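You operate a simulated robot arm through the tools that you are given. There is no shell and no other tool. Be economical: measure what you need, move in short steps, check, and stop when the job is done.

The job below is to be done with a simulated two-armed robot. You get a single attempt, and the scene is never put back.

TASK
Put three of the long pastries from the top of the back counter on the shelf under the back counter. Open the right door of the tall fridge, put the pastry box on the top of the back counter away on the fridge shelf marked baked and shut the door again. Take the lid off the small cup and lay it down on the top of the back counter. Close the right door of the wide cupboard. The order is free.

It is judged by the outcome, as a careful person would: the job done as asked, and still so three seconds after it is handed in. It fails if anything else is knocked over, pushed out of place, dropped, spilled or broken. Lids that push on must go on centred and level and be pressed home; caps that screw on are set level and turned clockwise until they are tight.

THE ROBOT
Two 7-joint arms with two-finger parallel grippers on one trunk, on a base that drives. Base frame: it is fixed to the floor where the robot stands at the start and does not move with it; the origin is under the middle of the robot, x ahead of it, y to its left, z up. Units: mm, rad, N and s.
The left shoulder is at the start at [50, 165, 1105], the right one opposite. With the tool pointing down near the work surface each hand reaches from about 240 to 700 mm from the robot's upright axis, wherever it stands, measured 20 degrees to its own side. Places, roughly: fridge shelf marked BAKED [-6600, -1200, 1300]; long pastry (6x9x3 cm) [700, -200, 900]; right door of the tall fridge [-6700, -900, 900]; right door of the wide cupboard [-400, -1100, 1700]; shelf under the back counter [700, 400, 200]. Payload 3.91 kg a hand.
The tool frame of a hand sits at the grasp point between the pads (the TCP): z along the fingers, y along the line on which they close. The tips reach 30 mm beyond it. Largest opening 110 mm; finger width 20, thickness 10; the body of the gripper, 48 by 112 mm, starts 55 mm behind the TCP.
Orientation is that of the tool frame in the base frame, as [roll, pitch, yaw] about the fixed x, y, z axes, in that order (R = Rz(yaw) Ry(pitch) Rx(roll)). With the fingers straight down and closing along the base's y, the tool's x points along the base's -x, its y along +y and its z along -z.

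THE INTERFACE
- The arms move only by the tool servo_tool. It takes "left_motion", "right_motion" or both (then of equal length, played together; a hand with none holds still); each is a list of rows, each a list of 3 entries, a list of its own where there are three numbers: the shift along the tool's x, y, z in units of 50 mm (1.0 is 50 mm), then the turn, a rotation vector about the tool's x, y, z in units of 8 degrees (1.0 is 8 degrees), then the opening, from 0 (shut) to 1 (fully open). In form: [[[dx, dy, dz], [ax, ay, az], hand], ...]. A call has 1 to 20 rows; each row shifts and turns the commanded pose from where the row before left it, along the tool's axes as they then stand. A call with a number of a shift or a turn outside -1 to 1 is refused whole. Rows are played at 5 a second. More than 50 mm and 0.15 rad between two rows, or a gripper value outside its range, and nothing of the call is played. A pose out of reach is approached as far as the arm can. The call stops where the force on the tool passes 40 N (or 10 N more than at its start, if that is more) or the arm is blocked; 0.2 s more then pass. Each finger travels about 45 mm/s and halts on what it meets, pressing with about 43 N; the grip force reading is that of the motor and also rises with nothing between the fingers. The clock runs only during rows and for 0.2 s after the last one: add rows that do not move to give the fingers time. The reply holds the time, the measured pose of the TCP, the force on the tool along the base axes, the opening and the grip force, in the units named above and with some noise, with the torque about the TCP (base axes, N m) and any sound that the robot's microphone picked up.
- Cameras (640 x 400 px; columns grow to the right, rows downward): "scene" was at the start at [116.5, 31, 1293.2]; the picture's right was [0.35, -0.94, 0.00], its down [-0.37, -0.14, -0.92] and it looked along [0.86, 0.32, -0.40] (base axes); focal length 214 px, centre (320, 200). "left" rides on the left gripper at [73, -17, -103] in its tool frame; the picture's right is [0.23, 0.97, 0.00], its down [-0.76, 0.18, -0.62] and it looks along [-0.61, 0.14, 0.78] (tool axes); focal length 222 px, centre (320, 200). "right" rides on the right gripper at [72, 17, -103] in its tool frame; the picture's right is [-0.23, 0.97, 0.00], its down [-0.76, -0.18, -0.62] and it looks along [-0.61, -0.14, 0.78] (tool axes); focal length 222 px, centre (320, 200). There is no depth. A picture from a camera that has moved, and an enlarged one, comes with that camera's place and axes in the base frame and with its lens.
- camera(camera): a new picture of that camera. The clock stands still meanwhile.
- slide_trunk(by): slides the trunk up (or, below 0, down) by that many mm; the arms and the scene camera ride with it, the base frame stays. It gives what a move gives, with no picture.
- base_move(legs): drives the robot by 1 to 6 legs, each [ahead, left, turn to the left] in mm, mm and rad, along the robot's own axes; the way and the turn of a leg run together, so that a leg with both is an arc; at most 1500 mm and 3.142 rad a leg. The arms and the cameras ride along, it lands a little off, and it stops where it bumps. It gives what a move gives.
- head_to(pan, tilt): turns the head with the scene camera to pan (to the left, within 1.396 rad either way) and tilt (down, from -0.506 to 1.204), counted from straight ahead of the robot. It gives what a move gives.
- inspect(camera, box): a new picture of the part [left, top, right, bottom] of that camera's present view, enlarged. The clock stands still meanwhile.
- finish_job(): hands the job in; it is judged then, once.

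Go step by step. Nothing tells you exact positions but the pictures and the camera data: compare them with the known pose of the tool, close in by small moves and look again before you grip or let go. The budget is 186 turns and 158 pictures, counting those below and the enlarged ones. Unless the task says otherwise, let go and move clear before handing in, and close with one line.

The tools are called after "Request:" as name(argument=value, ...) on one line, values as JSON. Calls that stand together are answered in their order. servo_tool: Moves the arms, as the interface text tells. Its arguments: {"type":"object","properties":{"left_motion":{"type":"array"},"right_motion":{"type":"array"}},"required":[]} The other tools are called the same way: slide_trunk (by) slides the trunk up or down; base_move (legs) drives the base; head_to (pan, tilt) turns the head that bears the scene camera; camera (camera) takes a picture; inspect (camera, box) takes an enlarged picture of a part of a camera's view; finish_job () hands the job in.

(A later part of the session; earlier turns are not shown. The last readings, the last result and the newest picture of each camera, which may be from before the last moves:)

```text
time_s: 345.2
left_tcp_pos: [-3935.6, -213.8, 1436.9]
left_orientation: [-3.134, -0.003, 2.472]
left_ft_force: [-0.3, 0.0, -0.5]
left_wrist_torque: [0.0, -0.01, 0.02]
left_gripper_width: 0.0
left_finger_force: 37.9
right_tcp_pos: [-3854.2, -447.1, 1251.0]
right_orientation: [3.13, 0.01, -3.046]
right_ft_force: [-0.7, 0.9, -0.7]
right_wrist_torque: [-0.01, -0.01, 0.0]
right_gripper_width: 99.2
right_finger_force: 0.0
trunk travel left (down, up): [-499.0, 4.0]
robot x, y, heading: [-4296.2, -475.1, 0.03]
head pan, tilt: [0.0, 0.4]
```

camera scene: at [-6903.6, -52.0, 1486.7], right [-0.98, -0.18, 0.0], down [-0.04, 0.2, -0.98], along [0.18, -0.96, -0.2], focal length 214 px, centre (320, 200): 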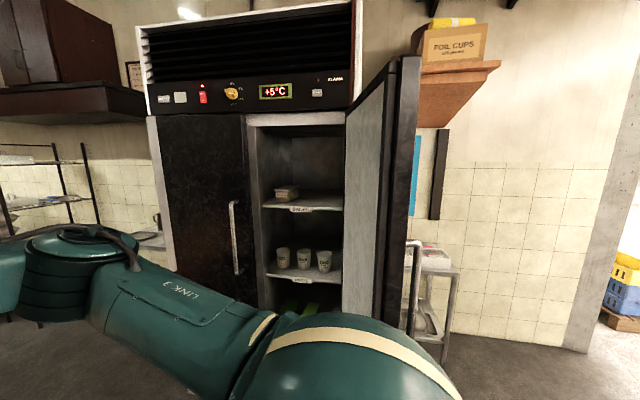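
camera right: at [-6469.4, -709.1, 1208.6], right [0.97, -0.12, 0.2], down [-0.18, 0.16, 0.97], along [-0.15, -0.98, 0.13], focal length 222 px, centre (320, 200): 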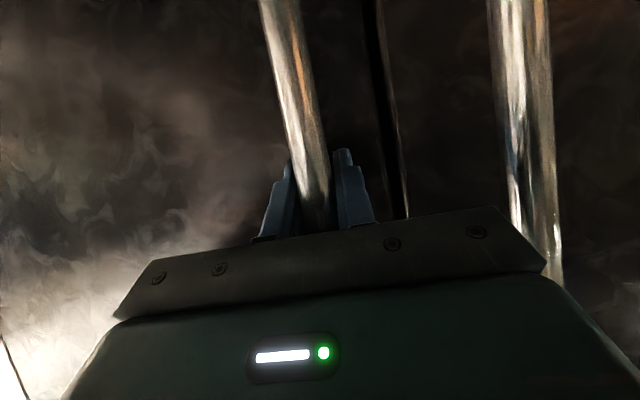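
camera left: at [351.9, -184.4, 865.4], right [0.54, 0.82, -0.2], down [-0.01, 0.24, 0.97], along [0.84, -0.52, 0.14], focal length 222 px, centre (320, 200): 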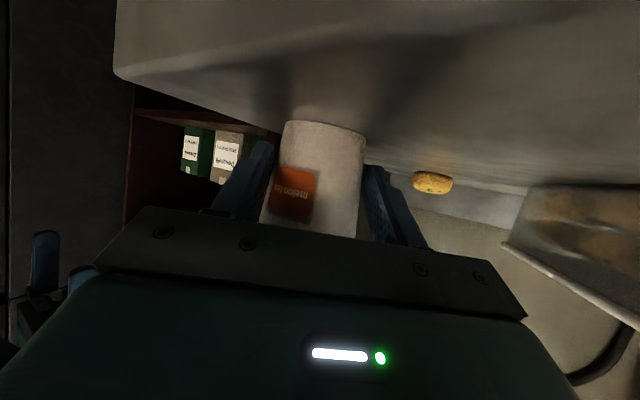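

Request:
head_to(pan=-0.8, tilt=0.4)

Request:
camera(camera="scene")

```text
time_s: 346.3
left_tcp_pos: [-3935.1, -215.0, 1436.1]
left_orientation: [-3.135, -0.006, 2.471]
left_ft_force: [-0.7, -0.2, 0.7]
left_wrist_torque: [0.02, -0.01, 0.0]
left_gripper_width: 0.0
left_finger_force: 37.5
right_tcp_pos: [-3854.6, -447.5, 1249.7]
right_orientation: [3.127, 0.008, -3.045]
right_ft_force: [-0.2, 1.0, 0.9]
right_wrist_torque: [0.02, 0.0, 0.0]
right_gripper_width: 99.0
right_finger_force: 0.0
trunk travel left (down, up): [-499.0, 4.0]
robot x, y, heading: [-4301.9, -479.3, 0.035]
head pan, tilt: [-0.799, 0.4]
```

```text
41 pictures are left
camera scene: at [-4203.2, -540.9, 1468.1], right [-0.69, -0.72, 0.0], down [-0.28, 0.27, -0.92], along [0.66, -0.64, -0.39], focal length 214 px, centre (320, 200)
```

scene: 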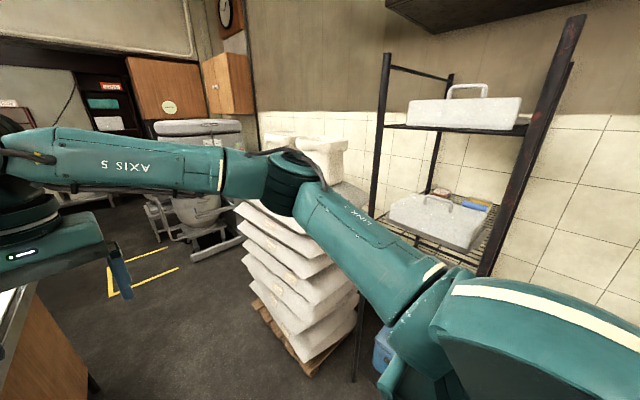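

The right elbow is touching the bags on the sack stack. Backing slightly, raising the right hand, then continuing.

Request:
base_move(legs=[[-60, 15, -0.03]])

Request:
servo_tool(right_motion=[[[0, 0, -0.9], [0, 0, 0], 0.5], [[0, 0, -0.9], [0, 0, 0], 0.2], [[0, 0, -0.9], [0, 0, 0], 0.2], [[0.5, 0, 0], [0, 0, 0], 0.2]])

Request:
camera(camera="scene")

```text
time_s: 347.3
left_tcp_pos: [-3989.6, -210.7, 1437.7]
left_orientation: [-3.135, -0.003, 2.441]
left_ft_force: [-0.1, -0.5, 0.0]
left_wrist_torque: [0.02, -0.02, 0.0]
left_gripper_width: 0.0
left_finger_force: 37.4
right_tcp_pos: [-3916.0, -445.9, 1251.2]
right_orientation: [3.127, 0.011, -3.074]
right_ft_force: [-0.8, -0.3, -0.3]
right_wrist_torque: [-0.01, 0.01, -0.01]
right_gripper_width: 98.9
right_finger_force: 0.0
trunk travel left (down, up): [-499.0, 4.0]
robot x, y, heading: [-4360.6, -461.7, -0.001]
head pan, tilt: [-0.799, 0.4]
```

```text
time_s: 348.3
left_tcp_pos: [-3988.0, -212.5, 1438.0]
left_orientation: [-3.135, -0.003, 2.441]
left_ft_force: [0.2, 0.1, 0.1]
left_wrist_torque: [-0.01, 0.02, -0.02]
left_gripper_width: 0.0
left_finger_force: 37.6
right_tcp_pos: [-3942.3, -449.7, 1384.9]
right_orientation: [3.127, 0.006, -3.072]
right_ft_force: [-0.8, -1.0, -0.9]
right_wrist_torque: [-0.01, 0.0, -0.02]
right_gripper_width: 22.0
right_finger_force: 0.0
trunk travel left (down, up): [-499.0, 4.0]
robot x, y, heading: [-4362.2, -463.8, 0.003]
head pan, tilt: [-0.799, 0.4]
```

```text
40 pictures are left
camera scene: at [-4265.4, -530.3, 1468.1], right [-0.71, -0.7, 0.0], down [-0.27, 0.28, -0.92], along [0.65, -0.66, -0.39], focal length 214 px, centre (320, 200)
```

scene: 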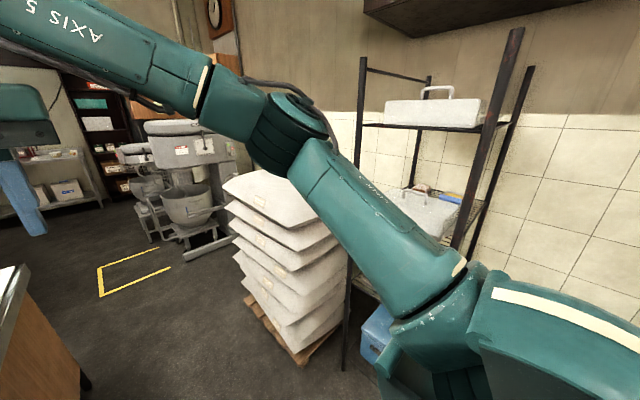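

Request:
base_move(legs=[[400, 0, 0]])

Request:
head_to(pan=-1.3, tilt=0.4)

Request:
camera(camera="scene")

```text
time_s: 349.2
left_tcp_pos: [-3967.8, -210.9, 1436.4]
left_orientation: [-3.135, -0.005, 2.447]
left_ft_force: [0.9, -0.8, 0.0]
left_wrist_torque: [0.03, 0.06, -0.04]
left_gripper_width: 0.0
left_finger_force: 38.2
right_tcp_pos: [-3922.0, -449.3, 1384.6]
right_orientation: [3.125, 0.007, -3.07]
right_ft_force: [0.4, 0.1, 0.2]
right_wrist_torque: [-0.02, 0.03, 0.01]
right_gripper_width: 22.1
right_finger_force: 0.1
trunk travel left (down, up): [-499.0, 4.0]
robot x, y, heading: [-4341.0, -464.6, 0.005]
head pan, tilt: [-0.799, 0.4]
stopped in leg 1: the robot was blocked; the commanded pose is now the measured one
```

```text
time_s: 350.2
left_tcp_pos: [-3970.9, -211.7, 1437.7]
left_orientation: [-3.134, -0.004, 2.446]
left_ft_force: [0.1, 0.6, 0.5]
left_wrist_torque: [0.03, -0.02, -0.02]
left_gripper_width: 0.0
left_finger_force: 37.6
right_tcp_pos: [-3923.3, -447.9, 1384.7]
right_orientation: [3.129, 0.008, -3.069]
right_ft_force: [-0.5, 0.3, 0.0]
right_wrist_torque: [0.03, -0.01, 0.02]
right_gripper_width: 21.9
right_finger_force: 0.1
trunk travel left (down, up): [-499.0, 4.0]
robot x, y, heading: [-4340.0, -467.5, 0.01]
head pan, tilt: [-1.3, 0.4]
```

```text
39 pictures are left
camera scene: at [-4286.1, -554.3, 1468.1], right [-0.96, -0.28, 0.0], down [-0.11, 0.37, -0.92], along [0.25, -0.89, -0.39], focal length 214 px, centre (320, 200)
```

scene: 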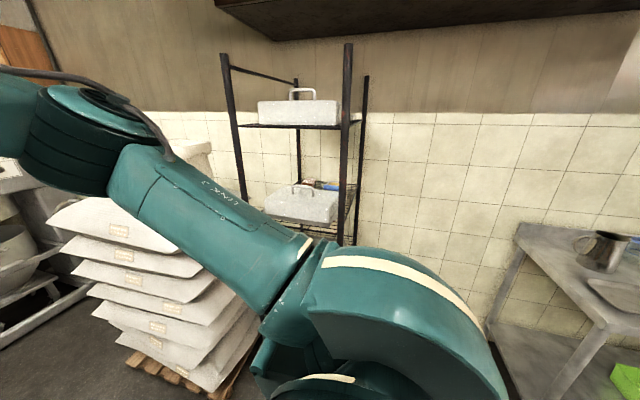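

Blocked again; the obstruction may be on the left over the island. Looking left.

Request:
head_to(pan=0.9, tilt=0.45)

Request:
camera(camera="scene")

```text
time_s: 352.2
left_tcp_pos: [-3970.7, -211.5, 1437.5]
left_orientation: [-3.135, -0.005, 2.447]
left_ft_force: [0.3, -0.2, 0.4]
left_wrist_torque: [0.0, 0.01, -0.03]
left_gripper_width: 0.1
left_finger_force: 38.2
right_tcp_pos: [-3922.9, -448.3, 1385.7]
right_orientation: [3.128, 0.009, -3.066]
right_ft_force: [-0.4, 0.0, 1.1]
right_wrist_torque: [0.0, -0.03, 0.02]
right_gripper_width: 22.1
right_finger_force: 0.0
trunk travel left (down, up): [-499.0, 4.0]
robot x, y, heading: [-4337.9, -460.3, 0.01]
head pan, tilt: [0.901, 0.45]
```

```text
38 pictures are left
camera scene: at [-4255.4, -392.7, 1463.4], right [0.79, -0.62, 0.0], down [-0.27, -0.34, -0.9], along [0.55, 0.71, -0.44], focal length 214 px, centre (320, 200)
```

scene: 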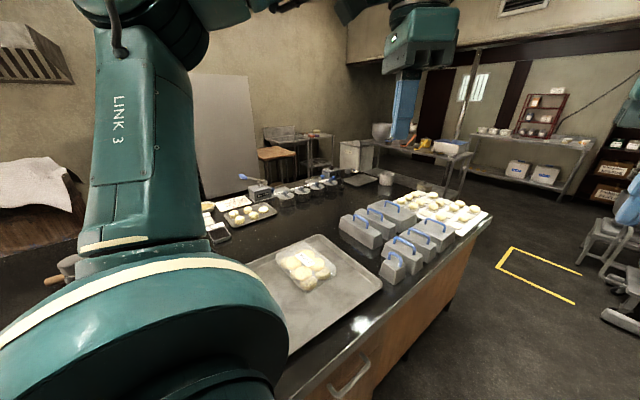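

The south side is actually wide (rack and sacks beyond y≈-1150); the island's drawer handles are likely in the way. Shifting 150 mm south and continuing.

Request:
base_move(legs=[[-40, -160, -0.008], [1000, 0, 0]])

```text
time_s: 358.6
left_tcp_pos: [-2989.7, -354.5, 1437.6]
left_orientation: [-3.134, -0.005, 2.46]
left_ft_force: [0.1, 0.4, 0.3]
left_wrist_torque: [-0.03, 0.0, -0.01]
left_gripper_width: 0.0
left_finger_force: 37.1
right_tcp_pos: [-2936.4, -590.1, 1384.3]
right_orientation: [3.128, 0.008, -3.056]
right_ft_force: [0.1, -0.6, -0.1]
right_wrist_torque: [-0.02, -0.01, 0.05]
right_gripper_width: 21.9
right_finger_force: 0.0
trunk travel left (down, up): [-499.0, 4.0]
robot x, y, heading: [-3357.7, -610.1, 0.02]
head pan, tilt: [0.901, 0.45]
```

Request:
base_move(legs=[[430, 0, -0.02], [900, 470, 0], [1350, 0, 0]])

Request:
head_to(pan=-0.2, tilt=0.6)

```text
time_s: 372.5
left_tcp_pos: [-295.6, 97.7, 1437.5]
left_orientation: [-3.134, -0.005, 2.422]
left_ft_force: [0.6, 0.1, -0.2]
left_wrist_torque: [-0.02, -0.03, 0.01]
left_gripper_width: 0.0
left_finger_force: 37.4
right_tcp_pos: [-252.6, -141.2, 1386.3]
right_orientation: [3.128, 0.009, -3.094]
right_ft_force: [0.8, 0.6, 0.4]
right_wrist_torque: [-0.04, -0.02, -0.01]
right_gripper_width: 22.0
right_finger_force: 0.1
trunk travel left (down, up): [-499.0, 4.0]
robot x, y, heading: [-671.0, -142.4, -0.019]
head pan, tilt: [0.901, 0.45]
```

```text
time_s: 373.8
left_tcp_pos: [-295.7, 97.6, 1438.1]
left_orientation: [-3.134, -0.004, 2.425]
left_ft_force: [0.3, 0.6, -0.7]
left_wrist_torque: [0.01, 0.01, 0.01]
left_gripper_width: 0.0
left_finger_force: 37.6
right_tcp_pos: [-252.8, -141.1, 1385.8]
right_orientation: [3.128, 0.008, -3.092]
right_ft_force: [-0.1, 0.0, -0.1]
right_wrist_torque: [0.0, -0.03, -0.01]
right_gripper_width: 22.0
right_finger_force: 0.2
trunk travel left (down, up): [-499.0, 4.0]
robot x, y, heading: [-673.4, -146.6, -0.02]
head pan, tilt: [-0.201, 0.6]
```

Request:
base_move(legs=[[580, 240, 0.02]])

Request:
slide_trunk(by=-175)

Request:
servo_tool(right_motion=[[[0, -0.6, 0.6], [0, -1, 0], 0.5], [[0, -0.6, 0.6], [0, -1, 0], 0.8], [[0, -0.6, 0.6], [0, -1, 0], 0.9], [[0, -0.6, 0.3], [0, -1, 0], 0.9], [[0, -0.6, 0], [0, -1, 0], 0.9], [[0, 0, 0], [0, -1, 0], 0.9], [[0, 0, 0], [0, -0.25, 0], 0.9]])

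Request:
camera(camera="scene")

```text
time_s: 377.4
left_tcp_pos: [287.3, 353.7, 1438.2]
left_orientation: [-3.134, -0.004, 2.451]
left_ft_force: [0.1, 0.1, 1.0]
left_wrist_torque: [0.0, -0.03, -0.01]
left_gripper_width: 0.0
left_finger_force: 37.5
right_tcp_pos: [335.9, 116.8, 1384.4]
right_orientation: [3.129, 0.009, -3.066]
right_ft_force: [-1.0, -0.2, 0.0]
right_wrist_torque: [0.0, 0.04, -0.02]
right_gripper_width: 22.1
right_finger_force: 0.2
trunk travel left (down, up): [-499.0, 4.0]
robot x, y, heading: [-81.9, 97.8, 0.016]
head pan, tilt: [-0.201, 0.6]
```

```text
time_s: 379.3
left_tcp_pos: [286.6, 353.5, 1264.0]
left_orientation: [-3.137, -0.003, 2.45]
left_ft_force: [0.0, 0.0, -0.4]
left_wrist_torque: [0.0, -0.03, 0.01]
left_gripper_width: 0.0
left_finger_force: 37.2
right_tcp_pos: [335.1, 116.6, 1209.9]
right_orientation: [3.128, 0.008, -3.064]
right_ft_force: [-0.6, 0.6, -1.1]
right_wrist_torque: [0.01, 0.01, 0.01]
right_gripper_width: 22.2
right_finger_force: 0.1
trunk travel left (down, up): [-324.0, 179.0]
robot x, y, heading: [-79.8, 101.3, 0.016]
head pan, tilt: [-0.201, 0.6]
```

```text
time_s: 380.9
left_tcp_pos: [286.9, 354.8, 1262.8]
left_orientation: [-3.137, -0.003, 2.45]
left_ft_force: [0.5, -0.5, 0.4]
left_wrist_torque: [0.04, 0.02, 0.01]
left_gripper_width: 0.1
left_finger_force: 37.2
right_tcp_pos: [367.3, -29.7, 1107.3]
right_orientation: [3.12, 0.884, -3.083]
right_ft_force: [-0.1, -0.4, 0.5]
right_wrist_torque: [-0.04, -0.01, 0.0]
right_gripper_width: 99.0
right_finger_force: 0.1
trunk travel left (down, up): [-324.0, 179.0]
robot x, y, heading: [-79.5, 96.8, 0.011]
head pan, tilt: [-0.201, 0.6]
```

```text
37 pictures are left
camera scene: at [34.4, 81.9, 1274.9], right [-0.19, -0.98, 0.0], down [-0.55, 0.11, -0.83], along [0.81, -0.15, -0.56], focal length 214 px, centre (320, 200)
```

scene: 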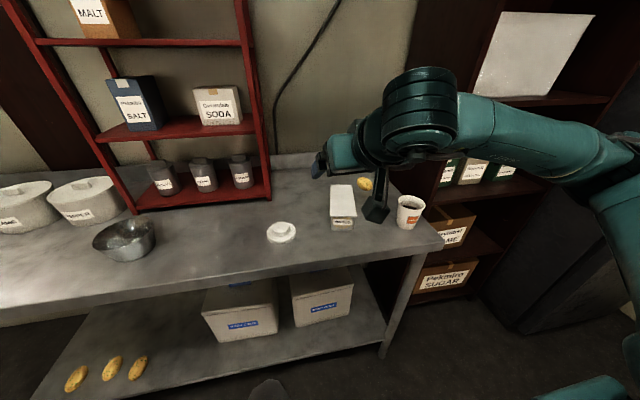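

Request:
inspect(camera="scene", box=[290, 160, 410, 250])

```text
4.44 times, centred on (350, 205) of scene
camera zoom: at [34.4, 81.9, 1274.9], right [-0.19, -0.98, 0.0], down [-0.55, 0.11, -0.83], along [0.81, -0.15, -0.56], focal length 953 px, centre (187, 178)
```

zoom: 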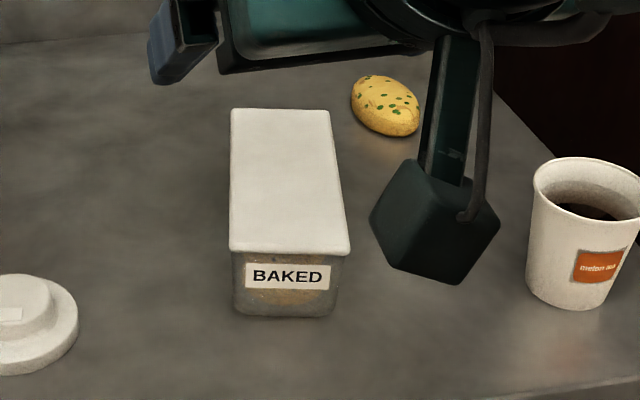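

The box: front-mid at (482,-66), axis yaw -13°, top z≈905, lid width ≈75. I'll yaw the hand to match and move to a pre-grasp point behind and above its front end.

Request:
servo_tool(right_motion=[[[0, 0, 0], [0.531, 0, 0.437], 1], [[0, 0, 0], [0.531, 0, 0.437], 1], [[0, 0, 0], [0.531, 0, 0.437], 1], [[0.373, -0.045, 0.8], [0, 0, 0], 1], [[0.373, -0.045, 0.8], [0, 0, 0], 1], [[0.373, -0.045, 0.8], [0, 0, 0], 1], [[0.373, -0.045, 0.8], [0, 0, 0], 1], [[0, 0, 0], [0, 0, 0], 1]])

Request:
camera(camera="right")

Request:
inspect(camera="scene", box=[270, 140, 430, 260])

```text
time_s: 382.7
left_tcp_pos: [286.6, 353.9, 1262.8]
left_orientation: [-3.136, -0.004, 2.452]
left_ft_force: [0.0, -0.5, -0.1]
left_wrist_torque: [0.0, 0.03, 0.0]
left_gripper_width: 0.1
left_finger_force: 37.6
right_tcp_pos: [442.4, -51.7, 948.4]
right_orientation: [3.121, 0.878, 2.912]
right_ft_force: [-0.2, -0.3, 0.4]
right_wrist_torque: [0.06, 0.01, -0.03]
right_gripper_width: 109.9
right_finger_force: 0.1
trunk travel left (down, up): [-324.0, 179.0]
robot x, y, heading: [-83.0, 99.6, 0.01]
head pan, tilt: [-0.201, 0.6]
```

```text
35 pictures are left
camera right: at [323.6, -9.6, 960.0], right [0.35, 0.92, 0.19], down [-0.03, -0.19, 0.98], along [0.94, -0.35, -0.03], focal length 222 px, centre (320, 200)
```

right: 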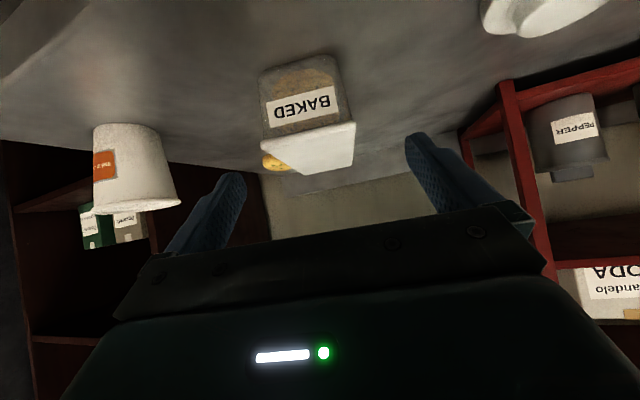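

```text
3.33 times, centred on (350, 200) of scene
camera zoom: at [34.3, 82.1, 1274.9], right [-0.19, -0.98, 0.0], down [-0.55, 0.11, -0.83], along [0.81, -0.15, -0.56], focal length 715 px, centre (220, 200)
```

zoom: 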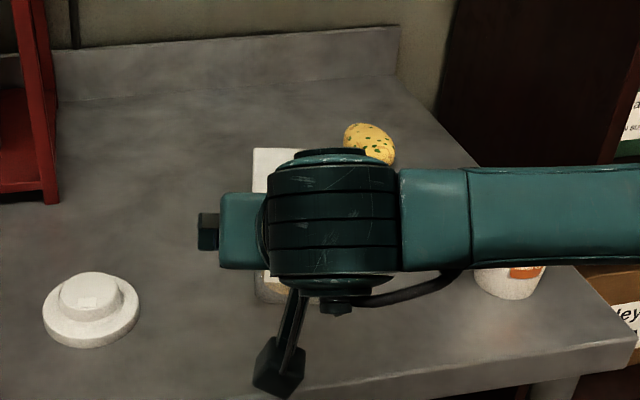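

Small lateral correction (-5 mm), then sliding in so the fingers straddle the box near its front end.

Request:
servo_tool(right_motion=[[[0, -0.11, 0], [0, 0, 0], 1], [[0.05, 0, 0.733], [0, 0, 0], 1], [[0.05, 0, 0.733], [0, 0, 0], 1], [[0.05, 0, 0.733], [0, 0, 0], 1], [[0, 0, 0], [0, 0, 0], 1]])

Request:
camera(camera="right")

```text
time_s: 383.9
left_tcp_pos: [287.4, 354.0, 1263.5]
left_orientation: [-3.137, -0.001, 2.449]
left_ft_force: [-0.5, -0.5, 0.4]
left_wrist_torque: [-0.02, 0.02, 0.0]
left_gripper_width: 0.2
left_finger_force: 37.9
right_tcp_pos: [518.1, -74.5, 869.2]
right_orientation: [3.12, 0.88, 2.913]
right_ft_force: [-1.4, 0.4, 4.3]
right_wrist_torque: [-0.09, 0.12, -0.04]
right_gripper_width: 109.8
right_finger_force: 0.2
trunk travel left (down, up): [-324.0, 179.0]
robot x, y, heading: [-83.6, 100.6, 0.012]
head pan, tilt: [-0.201, 0.6]
```

```text
33 pictures are left
camera right: at [399.9, -30.9, 881.0], right [0.34, 0.92, 0.19], down [-0.03, -0.19, 0.98], along [0.94, -0.35, -0.03], focal length 222 px, centre (320, 200)
```

right: 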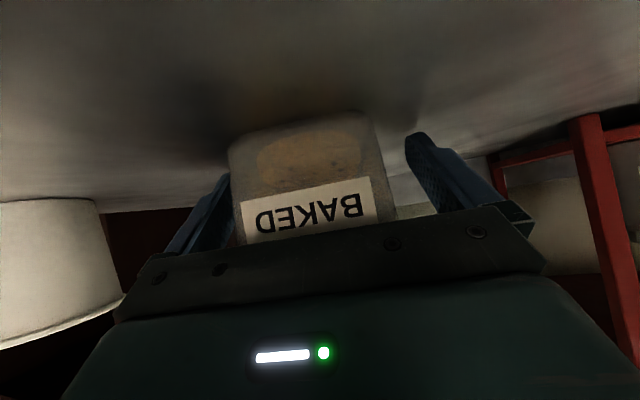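

Raising 3 mm, closing on the box, then lifting 30 mm to check.

Request:
servo_tool(right_motion=[[[-0.046, 0, -0.038], [0, 0, 0], 1], [[0, 0, 0], [0, 0, 0], 0.8], [[0, 0, 0], [0, 0, 0], 0.6], [[0, 0, 0], [0, 0, 0], 0.5], [[0, 0, 0], [0, 0, 0], 0.4], [[0, 0, 0], [0, 0, 0], 0.4], [[0, 0, 0], [0, 0, 0], 0.4]])

Request:
servo_tool(right_motion=[[[-0.15, 0, -0.125], [0, 0, 0], 0.4], [[-0.3, 0, -0.25], [0, 0, 0], 0.4], [[0, 0, 0], [0, 0, 0], 0.4]])

Request:
camera(camera="right")

Request:
inspect(camera="scene", box=[270, 140, 430, 260])

```text
time_s: 385.5
left_tcp_pos: [286.7, 353.7, 1263.8]
left_orientation: [-3.136, -0.005, 2.452]
left_ft_force: [-0.2, 0.5, 0.5]
left_wrist_torque: [-0.01, -0.05, 0.02]
left_gripper_width: 0.0
left_finger_force: 38.0
right_tcp_pos: [520.7, -73.8, 871.1]
right_orientation: [3.121, 0.879, 2.915]
right_ft_force: [0.2, -1.2, 0.1]
right_wrist_torque: [-0.15, 0.04, -0.09]
right_gripper_width: 73.5
right_finger_force: 43.1
trunk travel left (down, up): [-324.0, 179.0]
robot x, y, heading: [-84.0, 100.4, 0.013]
head pan, tilt: [-0.201, 0.6]
```

```text
time_s: 386.3
left_tcp_pos: [287.8, 354.0, 1262.8]
left_orientation: [-3.134, -0.003, 2.451]
left_ft_force: [0.3, -0.4, 0.6]
left_wrist_torque: [-0.03, 0.01, -0.02]
left_gripper_width: 0.1
left_finger_force: 37.5
right_tcp_pos: [516.8, -74.3, 901.5]
right_orientation: [3.12, 0.875, 2.914]
right_ft_force: [0.5, 0.4, -2.7]
right_wrist_torque: [0.06, 0.18, 0.02]
right_gripper_width: 73.9
right_finger_force: 43.4
trunk travel left (down, up): [-324.0, 179.0]
robot x, y, heading: [-81.0, 96.9, 0.01]
head pan, tilt: [-0.201, 0.6]
```

```text
32 pictures are left
camera right: at [397.2, -32.2, 913.9], right [0.35, 0.92, 0.19], down [-0.03, -0.19, 0.98], along [0.94, -0.35, -0.04], focal length 222 px, centre (320, 200)
```

right: 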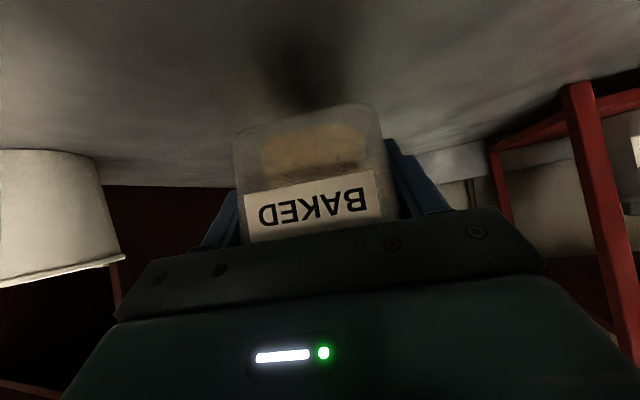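

```text
3.33 times, centred on (350, 200) of scene
camera zoom: at [34.8, 81.9, 1274.8], right [-0.19, -0.98, 0.0], down [-0.56, 0.11, -0.82], along [0.81, -0.15, -0.57], focal length 715 px, centre (220, 200)
```

zoom: 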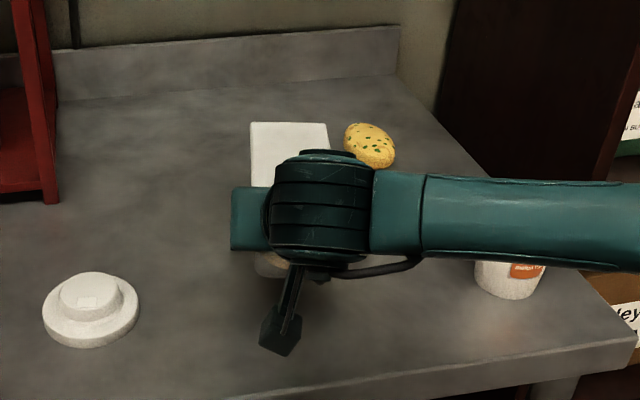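

The box is held (about 270 g, level). Lifting higher, straightening the yaw, backing off and raising the trunk for travel.

Request:
servo_tool(right_motion=[[[-0.513, 0, -0.425], [0, 0, 0], 0.4], [[-0.513, 0, -0.425], [0, 0, 0], 0.4], [[-0.513, 0, -0.425], [0, 0, 0], 0.4], [[-0.513, 0, -0.425], [0, 0, 0], 0.4], [[-0.513, 0, -0.425], [0, 0, 0], 0.4], [[0, 0, 0], [-0.45, 0, -0.37], 0.4], [[0, 0, 0], [-0.45, 0, -0.37], 0.4], [[0, 0, 0], [-0.43, 0, -0.36], 0.4]])

Request:
base_move(legs=[[-350, 0, -0.01]])

Request:
slide_trunk(by=175)

Request:
camera(camera="scene")

```text
time_s: 388.1
left_tcp_pos: [287.8, 353.3, 1262.3]
left_orientation: [-3.137, -0.003, 2.451]
left_ft_force: [0.8, -0.5, -0.3]
left_wrist_torque: [0.0, -0.01, -0.04]
left_gripper_width: 0.1
left_finger_force: 37.3
right_tcp_pos: [515.4, -76.9, 1069.4]
right_orientation: [3.118, 0.882, -3.128]
right_ft_force: [0.0, 0.6, -3.7]
right_wrist_torque: [-0.01, 0.18, -0.01]
right_gripper_width: 73.7
right_finger_force: 43.3
trunk travel left (down, up): [-324.0, 179.0]
robot x, y, heading: [-83.7, 98.3, 0.016]
head pan, tilt: [-0.201, 0.6]
```

```text
time_s: 390.4
left_tcp_pos: [-56.2, 348.1, 1263.1]
left_orientation: [-3.137, -0.004, 2.44]
left_ft_force: [0.6, 0.1, 0.7]
left_wrist_torque: [0.0, 0.01, -0.02]
left_gripper_width: 0.0
left_finger_force: 38.2
right_tcp_pos: [167.8, -84.8, 1069.8]
right_orientation: [3.119, 0.882, -3.138]
right_ft_force: [-0.1, 1.2, -3.6]
right_wrist_torque: [-0.01, 0.14, 0.01]
right_gripper_width: 73.7
right_finger_force: 43.2
trunk travel left (down, up): [-324.0, 179.0]
robot x, y, heading: [-429.7, 98.7, 0.001]
head pan, tilt: [-0.201, 0.6]
```

```text
time_s: 392.3
left_tcp_pos: [-56.3, 346.0, 1437.8]
left_orientation: [-3.133, -0.004, 2.44]
left_ft_force: [-0.1, 1.5, 0.3]
left_wrist_torque: [0.01, 0.02, 0.0]
left_gripper_width: 0.0
left_finger_force: 37.7
right_tcp_pos: [166.7, -84.7, 1244.7]
right_orientation: [3.12, 0.88, -3.138]
right_ft_force: [-0.4, -0.5, -3.8]
right_wrist_torque: [-0.01, 0.14, 0.02]
right_gripper_width: 73.9
right_finger_force: 43.1
trunk travel left (down, up): [-499.0, 4.0]
robot x, y, heading: [-429.1, 97.3, 0.003]
head pan, tilt: [-0.201, 0.6]
```

```text
30 pictures are left
camera scene: at [-311.7, 78.2, 1449.8], right [-0.2, -0.98, 0.0], down [-0.55, 0.11, -0.82], along [0.81, -0.16, -0.57], focal length 214 px, centre (320, 200)
```

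scene: 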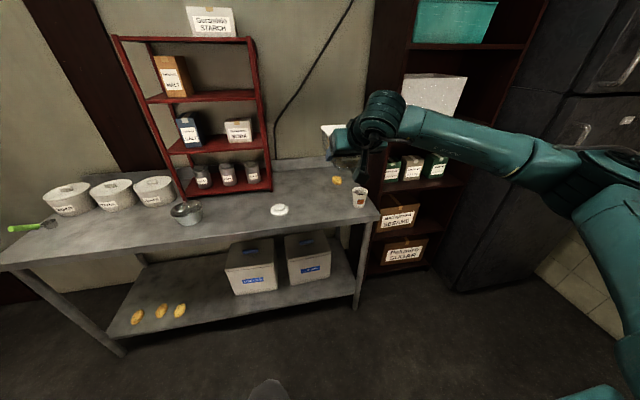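

Everything on the counter is in order. Driving to the fridge with the box along the known route.

Request:
base_move(legs=[[0, 0, -3.14]])

Request:
base_move(legs=[[1000, 150, 0], [570, 80, 0], [900, 430, 0]])

```text
time_s: 400.0
left_tcp_pos: [-793.8, -163.5, 1438.1]
left_orientation: [-3.134, -0.003, -0.675]
left_ft_force: [0.0, 0.4, 0.1]
left_wrist_torque: [-0.04, 0.02, 0.0]
left_gripper_width: 0.0
left_finger_force: 38.2
right_tcp_pos: [-1029.8, 263.3, 1245.1]
right_orientation: [3.118, 0.88, 0.029]
right_ft_force: [-0.6, -1.0, -3.1]
right_wrist_torque: [0.01, -0.18, -0.02]
right_gripper_width: 73.8
right_finger_force: 43.2
trunk travel left (down, up): [-499.0, 4.0]
robot x, y, heading: [-430.6, 97.0, -3.115]
head pan, tilt: [-0.201, 0.6]
```

```text
time_s: 413.0
left_tcp_pos: [-3255.8, -925.2, 1437.5]
left_orientation: [-3.134, -0.004, -0.651]
left_ft_force: [-0.3, 0.0, 0.6]
left_wrist_torque: [-0.03, 0.01, 0.03]
left_gripper_width: 0.4
left_finger_force: 37.9
right_tcp_pos: [-3501.2, -504.5, 1244.1]
right_orientation: [3.12, 0.879, 0.052]
right_ft_force: [0.0, -0.2, -3.0]
right_wrist_torque: [-0.01, -0.21, -0.03]
right_gripper_width: 73.7
right_finger_force: 43.3
trunk travel left (down, up): [-499.0, 4.0]
robot x, y, heading: [-2894.6, -658.1, -3.091]
head pan, tilt: [-0.201, 0.6]
```

Request:
base_move(legs=[[300, -90, -0.05], [1500, 0, 0], [800, 0, 0]])

```text
time_s: 425.8
left_tcp_pos: [-5824.3, -800.9, 1437.9]
left_orientation: [-3.134, -0.002, -0.719]
left_ft_force: [-0.7, -0.1, 0.4]
left_wrist_torque: [0.01, 0.02, -0.02]
left_gripper_width: 0.0
left_finger_force: 37.3
right_tcp_pos: [-6040.9, -364.4, 1244.5]
right_orientation: [3.12, 0.881, -0.018]
right_ft_force: [-0.4, -0.2, -3.7]
right_wrist_torque: [-0.01, -0.21, 0.02]
right_gripper_width: 73.8
right_finger_force: 42.4
trunk travel left (down, up): [-499.0, 4.0]
robot x, y, heading: [-5448.6, -557.9, 3.126]
head pan, tilt: [-0.201, 0.6]
```

Request:
base_move(legs=[[400, -608, 0], [400, 0, 0], [0, 0, 1.586]])

Request:
head_to(pan=-0.4, tilt=0.3)

Request:
camera(camera="scene")

```text
time_s: 435.8
left_tcp_pos: [-5987.9, -309.7, 1438.4]
left_orientation: [-3.135, -0.004, 0.884]
left_ft_force: [0.0, -0.1, 0.2]
left_wrist_torque: [0.01, -0.02, -0.02]
left_gripper_width: 0.0
left_finger_force: 37.9
right_tcp_pos: [-6418.2, -540.1, 1244.4]
right_orientation: [3.121, 0.88, 1.587]
right_ft_force: [-0.4, -0.8, -3.2]
right_wrist_torque: [0.18, 0.0, 0.02]
right_gripper_width: 73.8
right_finger_force: 42.8
trunk travel left (down, up): [-499.0, 4.0]
robot x, y, heading: [-6244.2, 60.1, -1.556]
head pan, tilt: [-0.201, 0.6]
```

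```text
time_s: 436.6
left_tcp_pos: [-5987.6, -309.2, 1436.7]
left_orientation: [-3.137, -0.005, 0.884]
left_ft_force: [0.4, 0.3, 0.3]
left_wrist_torque: [-0.03, 0.01, 0.0]
left_gripper_width: 0.0
left_finger_force: 37.8
right_tcp_pos: [-6416.7, -539.6, 1244.9]
right_orientation: [3.122, 0.879, 1.586]
right_ft_force: [-0.1, 0.0, -3.5]
right_wrist_torque: [0.19, -0.01, -0.01]
right_gripper_width: 73.8
right_finger_force: 42.8
trunk travel left (down, up): [-499.0, 4.0]
robot x, y, heading: [-6246.4, 55.9, -1.554]
head pan, tilt: [-0.4, 0.3]
```

```text
29 pictures are left
camera scene: at [-6277.8, -58.1, 1477.2], right [-0.93, 0.37, 0.0], down [0.11, 0.28, -0.95], along [-0.36, -0.89, -0.3], focal length 214 px, centre (320, 200)
```

scene: 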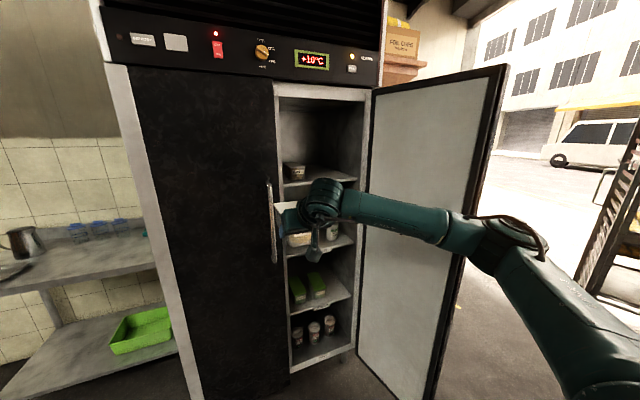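

Elbow clearance to the door would be too small, so I'll open the door wider: turn west and push its inner face with the free left hand while the box stays clear on the right.

Request:
base_move(legs=[[0, 0, -1.587], [254, 436, 0]])

Request:
head_to(pan=0.4, tilt=0.4)

Request:
camera(camera="scene")

```text
time_s: 443.4
left_tcp_pos: [-6864.2, -622.3, 1438.7]
left_orientation: [-3.134, -0.007, -0.716]
left_ft_force: [7.4, 2.0, -0.8]
left_wrist_torque: [-0.14, 0.69, 0.09]
left_gripper_width: 0.0
left_finger_force: 37.5
right_tcp_pos: [-7092.4, -193.5, 1243.9]
right_orientation: [3.121, 0.874, 0.003]
right_ft_force: [-0.1, -0.2, -4.3]
right_wrist_torque: [0.01, -0.14, 0.04]
right_gripper_width: 73.6
right_finger_force: 43.0
trunk travel left (down, up): [-499.0, 4.0]
robot x, y, heading: [-6496.8, -373.5, -3.139]
head pan, tilt: [-0.4, 0.3]
stopped in leg 2: the robot was blocked; the commanded pose is now the measured one
```

```text
time_s: 444.5
left_tcp_pos: [-6863.5, -623.2, 1439.3]
left_orientation: [-3.136, -0.006, -0.716]
left_ft_force: [8.6, 3.5, 0.4]
left_wrist_torque: [-0.25, 0.97, 0.1]
left_gripper_width: 0.0
left_finger_force: 38.4
right_tcp_pos: [-7090.4, -193.2, 1244.7]
right_orientation: [3.118, 0.879, 0.002]
right_ft_force: [0.8, -0.7, -3.2]
right_wrist_torque: [0.0, -0.16, -0.01]
right_gripper_width: 74.0
right_finger_force: 42.8
trunk travel left (down, up): [-499.0, 4.0]
robot x, y, heading: [-6493.1, -371.3, -3.141]
head pan, tilt: [0.4, 0.4]
```

```text
28 pictures are left
camera scene: at [-6608.9, -412.6, 1468.3], right [-0.39, 0.92, 0.0], down [0.36, 0.15, -0.92], along [-0.85, -0.36, -0.39], focal length 214 px, centre (320, 200)
```

scene: 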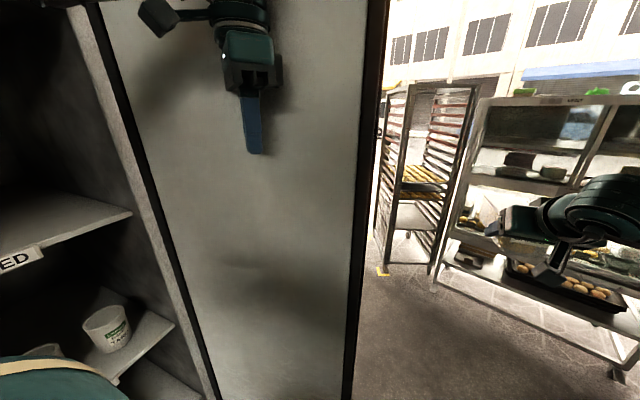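

Request:
base_move(legs=[[60, 0, 0]])

```text
time_s: 445.3
left_tcp_pos: [-6863.4, -622.0, 1440.3]
left_orientation: [-3.131, -0.017, -0.715]
left_ft_force: [24.9, 0.6, -3.5]
left_wrist_torque: [0.06, 2.3, 0.65]
left_gripper_width: 0.0
left_finger_force: 37.3
right_tcp_pos: [-7096.4, -195.3, 1244.1]
right_orientation: [3.123, 0.878, 0.006]
right_ft_force: [1.0, -0.2, -3.0]
right_wrist_torque: [0.06, -0.16, 0.02]
right_gripper_width: 73.8
right_finger_force: 42.7
trunk travel left (down, up): [-499.0, 4.0]
robot x, y, heading: [-6502.7, -375.7, -3.141]
head pan, tilt: [0.4, 0.4]
stopped in leg 1: the robot was blocked; the commanded pose is now the measured one
```

The door is at its stop (~100°). I'll insert with the arm reaching more to the right so the elbow stays clear. Going back, turning to face the fridge, raising and shifting the right hand.

Request:
base_move(legs=[[-200, 0, 0], [0, -430, 0], [0, 0, 1.571]])

Request:
servo_tool(right_motion=[[[-0.51, -0.5, -0.425], [0, 0, 0], 0.4], [[-0.51, -0.5, -0.425], [0, 0, 0], 0.4], [[-0.51, -0.5, -0.425], [0, 0, 0], 0.4], [[0, -0.8, 0], [0, 0, 0], 0.4], [[0, -0.7, 0], [0, 0, 0], 0.4]])

Request:
camera(camera="scene")

```text
time_s: 452.9
left_tcp_pos: [-6066.0, -311.2, 1437.7]
left_orientation: [-3.128, -0.02, 0.827]
left_ft_force: [0.4, -0.6, 0.4]
left_wrist_torque: [0.04, 0.02, 0.03]
left_gripper_width: 0.1
left_finger_force: 37.9
right_tcp_pos: [-6499.7, -528.9, 1242.9]
right_orientation: [3.121, 0.874, 1.546]
right_ft_force: [-0.5, -0.9, -4.0]
right_wrist_torque: [0.17, -0.01, -0.03]
right_gripper_width: 73.9
right_finger_force: 43.2
trunk travel left (down, up): [-499.0, 4.0]
robot x, y, heading: [-6305.9, 60.5, -1.598]
head pan, tilt: [0.4, 0.4]
```

```text
time_s: 454.1
left_tcp_pos: [-6067.0, -311.0, 1437.3]
left_orientation: [-3.128, -0.019, 0.828]
left_ft_force: [0.1, -0.4, -0.5]
left_wrist_torque: [0.0, -0.03, -0.01]
left_gripper_width: 0.2
left_finger_force: 37.5
right_tcp_pos: [-6651.7, -523.2, 1340.0]
right_orientation: [3.121, 0.874, 1.547]
right_ft_force: [-0.4, 0.3, -2.8]
right_wrist_torque: [0.17, -0.01, 0.01]
right_gripper_width: 73.5
right_finger_force: 42.9
trunk travel left (down, up): [-499.0, 4.0]
robot x, y, heading: [-6302.3, 61.6, -1.594]
head pan, tilt: [0.4, 0.4]
```

```text
27 pictures are left
camera scene: at [-6269.3, -55.8, 1468.1], right [-0.93, -0.37, 0.0], down [-0.14, 0.36, -0.92], along [0.34, -0.86, -0.39], focal length 214 px, centre (320, 200)
```

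scene: 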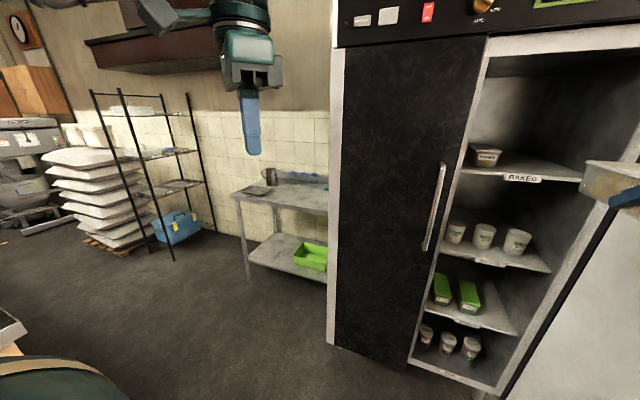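

The shelf top is near z≈1268, front edge y≈-950, span x≈-6509…-6790; existing box ends at x≈-6621. I'll advance 280 mm toward x≈-6706 and check clearances.

Request:
base_move(legs=[[280, -45, 0.02]])

Request:
head_to(pan=-0.7, tilt=0.2)

Request:
camera(camera="scene")

```text
time_s: 456.1
left_tcp_pos: [-6111.5, -594.8, 1437.8]
left_orientation: [-3.128, -0.019, 0.835]
left_ft_force: [1.2, 0.4, -0.4]
left_wrist_torque: [-0.02, -0.02, 0.0]
left_gripper_width: 0.0
left_finger_force: 37.4
right_tcp_pos: [-6694.9, -811.5, 1338.4]
right_orientation: [3.12, 0.876, 1.554]
right_ft_force: [0.1, -0.6, -3.3]
right_wrist_torque: [0.16, 0.0, 0.01]
right_gripper_width: 73.7
right_finger_force: 43.0
trunk travel left (down, up): [-499.0, 4.0]
robot x, y, heading: [-6353.6, -226.1, -1.587]
head pan, tilt: [0.4, 0.4]
```

```text
time_s: 457.4
left_tcp_pos: [-6112.3, -595.0, 1437.6]
left_orientation: [-3.128, -0.02, 0.836]
left_ft_force: [-0.2, 0.2, -0.3]
left_wrist_torque: [-0.02, 0.0, -0.02]
left_gripper_width: 0.0
left_finger_force: 37.8
right_tcp_pos: [-6695.1, -812.5, 1340.8]
right_orientation: [3.12, 0.874, 1.555]
right_ft_force: [-1.2, 0.1, -3.6]
right_wrist_torque: [0.2, 0.03, 0.01]
right_gripper_width: 73.8
right_finger_force: 43.2
trunk travel left (down, up): [-499.0, 4.0]
robot x, y, heading: [-6355.8, -225.0, -1.588]
head pan, tilt: [-0.7, 0.201]
```

```text
26 pictures are left
camera scene: at [-6412.7, -325.2, 1486.6], right [-0.75, 0.66, 0.0], down [0.13, 0.15, -0.98], along [-0.64, -0.74, -0.2], focal length 214 px, centre (320, 200)
```

scene: 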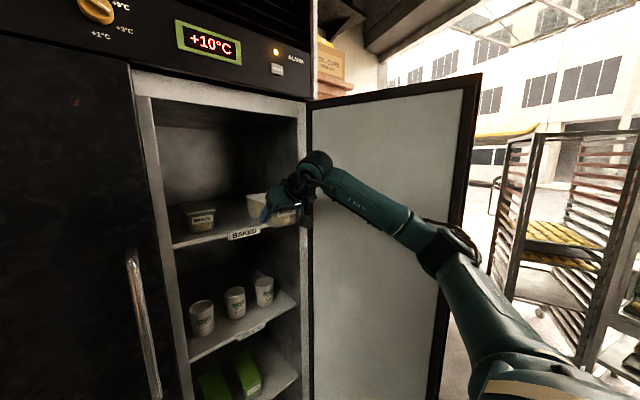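

Request:
base_move(legs=[[120, 6, 0]])

Request:
camera(camera="scene")

```text
time_s: 458.7
left_tcp_pos: [-6107.3, -718.6, 1437.2]
left_orientation: [-3.128, -0.018, 0.838]
left_ft_force: [0.7, -0.3, -0.1]
left_wrist_torque: [0.02, 0.0, -0.02]
left_gripper_width: 0.0
left_finger_force: 37.6
right_tcp_pos: [-6691.0, -936.2, 1339.2]
right_orientation: [3.12, 0.874, 1.558]
right_ft_force: [0.0, -0.7, -3.6]
right_wrist_torque: [0.16, -0.02, 0.0]
right_gripper_width: 73.7
right_finger_force: 42.8
trunk travel left (down, up): [-499.0, 4.0]
robot x, y, heading: [-6346.6, -344.0, -1.588]
head pan, tilt: [-0.7, 0.201]
```

```text
25 pictures are left
camera scene: at [-6408.5, -449.1, 1486.6], right [-0.75, 0.66, 0.0], down [0.13, 0.15, -0.98], along [-0.64, -0.74, -0.2], focal length 214 px, centre (320, 200)
```

scene: 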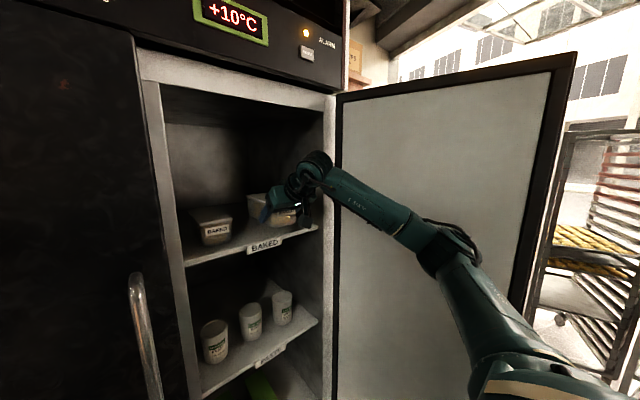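

Clear so far. Advancing the last 62 mm and viewing through the right camera.

Request:
base_move(legs=[[60, 0, 0]])

Request:
camera(camera="right")

Request:
inspect(camera="scene", box=[120, 80, 420, 300])

```text
time_s: 459.7
left_tcp_pos: [-6108.2, -777.3, 1438.3]
left_orientation: [-3.126, -0.018, 0.837]
left_ft_force: [-0.2, 0.1, -0.3]
left_wrist_torque: [0.03, 0.01, -0.02]
left_gripper_width: 0.0
left_finger_force: 37.8
right_tcp_pos: [-6691.7, -994.4, 1338.6]
right_orientation: [3.12, 0.875, 1.557]
right_ft_force: [0.9, -0.4, -3.8]
right_wrist_torque: [0.21, -0.02, -0.01]
right_gripper_width: 73.7
right_finger_force: 43.1
trunk travel left (down, up): [-499.0, 4.0]
robot x, y, heading: [-6347.2, -407.0, -1.585]
head pan, tilt: [-0.7, 0.201]
```

```text
24 pictures are left
camera right: at [-6674.5, -869.1, 1351.7], right [0.97, -0.14, 0.19], down [-0.19, -0.01, 0.98], along [-0.14, -0.99, -0.04], focal length 222 px, centre (320, 200)
```

right: 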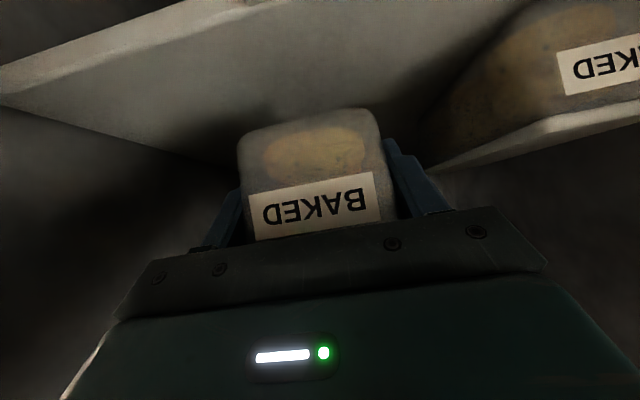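

```text
1.82 times, centred on (270, 190) of scene
camera zoom: at [-6409.5, -508.2, 1486.5], right [-0.75, 0.66, 0.0], down [0.13, 0.15, -0.98], along [-0.64, -0.74, -0.2], focal length 390 px, centre (411, 218)
```

zoom: 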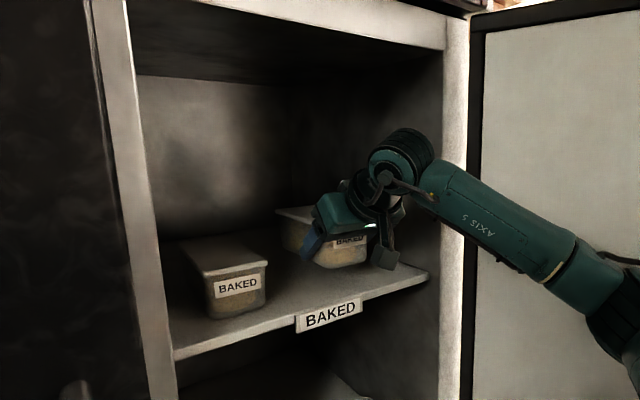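

The box is inside, 17 mm behind the shelf edge. Lowering carefully.

Request:
servo_tool(right_motion=[[[0.18, 0, 0.3], [0, 0, 0], 0.4], [[0.18, 0, 0.22], [0, 0, 0], 0.4], [[0, 0, 0], [0, 0, 0], 0.4]])

Request:
servo_tool(right_motion=[[[0.062, 0, 0.051], [0, 0, 0], 0.4], [[0, 0, 0], [0, 0, 0], 0.4]])

Request:
inspect(camera="scene", box=[180, 130, 360, 260])

```text
time_s: 460.5
left_tcp_pos: [-6108.6, -774.9, 1437.8]
left_orientation: [-3.128, -0.021, 0.837]
left_ft_force: [-0.2, -0.8, 0.4]
left_wrist_torque: [0.0, -0.05, 0.0]
left_gripper_width: 0.0
left_finger_force: 38.0
right_tcp_pos: [-6690.7, -1000.0, 1308.5]
right_orientation: [3.12, 0.874, 1.556]
right_ft_force: [-0.4, -0.2, -3.6]
right_wrist_torque: [0.16, 0.02, 0.02]
right_gripper_width: 73.8
right_finger_force: 42.9
trunk travel left (down, up): [-499.0, 4.0]
robot x, y, heading: [-6343.8, -405.2, -1.584]
head pan, tilt: [-0.7, 0.201]
```

```text
time_s: 461.1
left_tcp_pos: [-6107.6, -776.2, 1438.3]
left_orientation: [-3.128, -0.02, 0.839]
left_ft_force: [0.1, -0.5, 0.4]
left_wrist_torque: [0.01, 0.02, 0.01]
left_gripper_width: 0.0
left_finger_force: 37.3
right_tcp_pos: [-6690.0, -1001.8, 1306.0]
right_orientation: [3.12, 0.874, 1.556]
right_ft_force: [-0.7, -0.3, -3.1]
right_wrist_torque: [0.21, 0.0, 0.01]
right_gripper_width: 74.1
right_finger_force: 43.1
trunk travel left (down, up): [-499.0, 4.0]
robot x, y, heading: [-6350.7, -404.4, -1.589]
head pan, tilt: [-0.7, 0.201]
```

```text
3.08 times, centred on (270, 195) of scene
camera zoom: at [-6409.4, -507.0, 1486.6], right [-0.75, 0.66, 0.0], down [0.13, 0.15, -0.98], along [-0.64, -0.74, -0.2], focal length 660 px, centre (474, 215)
```

zoom: 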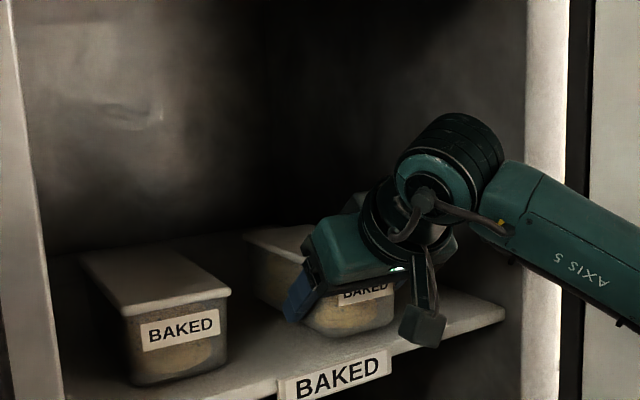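

Request:
servo_tool(right_motion=[[[0.062, 0, 0.051], [0, 0, 0], 0.4], [[0, 0, 0], [0, 0, 0], 0.4]])

Request:
servo_tool(right_motion=[[[0.046, 0, 0.038], [0, 0, 0], 0.4], [[0, 0, 0], [0, 0, 0], 0.4]])

Request:
servo_tool(right_motion=[[[0.046, 0, 0.038], [0, 0, 0], 0.4], [[0, 0, 0], [0, 0, 0], 0.4]])

```text
time_s: 461.7
left_tcp_pos: [-6108.9, -775.9, 1437.8]
left_orientation: [-3.129, -0.019, 0.839]
left_ft_force: [-0.2, -0.2, -0.5]
left_wrist_torque: [0.0, -0.02, 0.02]
left_gripper_width: 0.0
left_finger_force: 38.1
right_tcp_pos: [-6690.3, -1001.6, 1302.0]
right_orientation: [3.121, 0.878, 1.557]
right_ft_force: [0.5, -1.4, 0.3]
right_wrist_torque: [-0.43, 0.2, -0.03]
right_gripper_width: 73.9
right_finger_force: 43.3
trunk travel left (down, up): [-499.0, 4.0]
robot x, y, heading: [-6348.9, -404.9, -1.587]
head pan, tilt: [-0.7, 0.201]
```

```text
time_s: 462.3
left_tcp_pos: [-6106.8, -775.4, 1438.0]
left_orientation: [-3.128, -0.019, 0.839]
left_ft_force: [-0.3, -0.7, -0.1]
left_wrist_torque: [0.0, -0.02, -0.01]
left_gripper_width: 0.1
left_finger_force: 37.6
right_tcp_pos: [-6689.3, -1000.2, 1301.7]
right_orientation: [3.121, 0.883, 1.559]
right_ft_force: [-3.2, -4.5, 15.5]
right_wrist_torque: [0.11, 0.74, 0.17]
right_gripper_width: 74.0
right_finger_force: 43.1
trunk travel left (down, up): [-499.0, 4.0]
robot x, y, heading: [-6349.9, -404.2, -1.591]
head pan, tilt: [-0.7, 0.201]
```

```text
time_s: 462.9
left_tcp_pos: [-6106.2, -774.5, 1438.4]
left_orientation: [-3.128, -0.017, 0.838]
left_ft_force: [0.2, 0.9, 0.0]
left_wrist_torque: [0.02, 0.04, 0.0]
left_gripper_width: 0.0
left_finger_force: 37.2
right_tcp_pos: [-6689.7, -1000.4, 1302.1]
right_orientation: [3.123, 0.887, 1.556]
right_ft_force: [-3.8, -4.4, 27.5]
right_wrist_torque: [0.47, 1.27, 0.15]
right_gripper_width: 74.1
right_finger_force: 42.8
trunk travel left (down, up): [-499.0, 4.0]
robot x, y, heading: [-6347.8, -411.4, -1.588]
head pan, tilt: [-0.7, 0.201]
```

The box rests on the shelf. Easing pressure, releasing and withdrawing along the tool axis.

Request:
servo_tool(right_motion=[[[-0.077, 0, -0.06], [0, 0, 0], 0.4], [[0, 0, 0], [0, 0, 0], 0.7], [[0, 0, 0], [0, 0, 0], 0.9], [[0, 0, 0], [0, 0, 0], 0.9], [[0, 0, 0], [0, 0, 0], 0.9], [[0, 0, -0.4], [0, 0, 0], 0.9], [[0, 0, -0.8], [0, 0, 0], 0.9], [[0, 0, -0.8], [0, 0, 0], 0.9]])

Request:
inspect(camera="scene", box=[180, 110, 380, 260])

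```text
time_s: 464.7
left_tcp_pos: [-6107.3, -774.4, 1437.9]
left_orientation: [-3.126, -0.018, 0.837]
left_ft_force: [0.2, -0.1, -0.3]
left_wrist_torque: [-0.01, -0.03, 0.02]
left_gripper_width: 0.1
left_finger_force: 37.6
right_tcp_pos: [-6692.8, -923.3, 1364.2]
right_orientation: [3.122, 0.878, 1.559]
right_ft_force: [1.2, 0.3, -0.5]
right_wrist_torque: [0.06, 0.04, 0.02]
right_gripper_width: 98.8
right_finger_force: 0.1
trunk travel left (down, up): [-499.0, 4.0]
robot x, y, heading: [-6345.0, -404.7, -1.587]
head pan, tilt: [-0.7, 0.201]
```

```text
2.67 times, centred on (280, 185) of scene
camera zoom: at [-6409.0, -505.8, 1486.7], right [-0.75, 0.66, 0.0], down [0.13, 0.15, -0.98], along [-0.64, -0.74, -0.2], focal length 572 px, centre (427, 240)
```

zoom: 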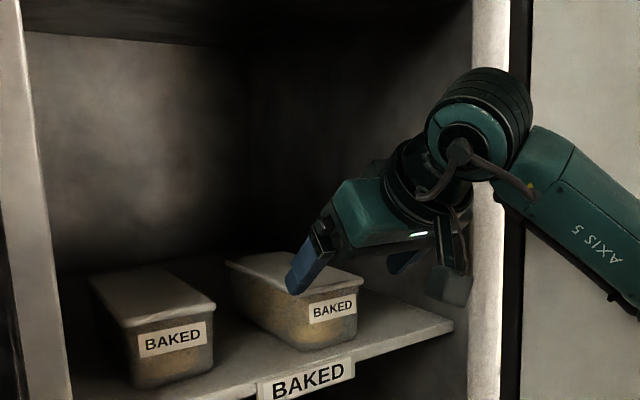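

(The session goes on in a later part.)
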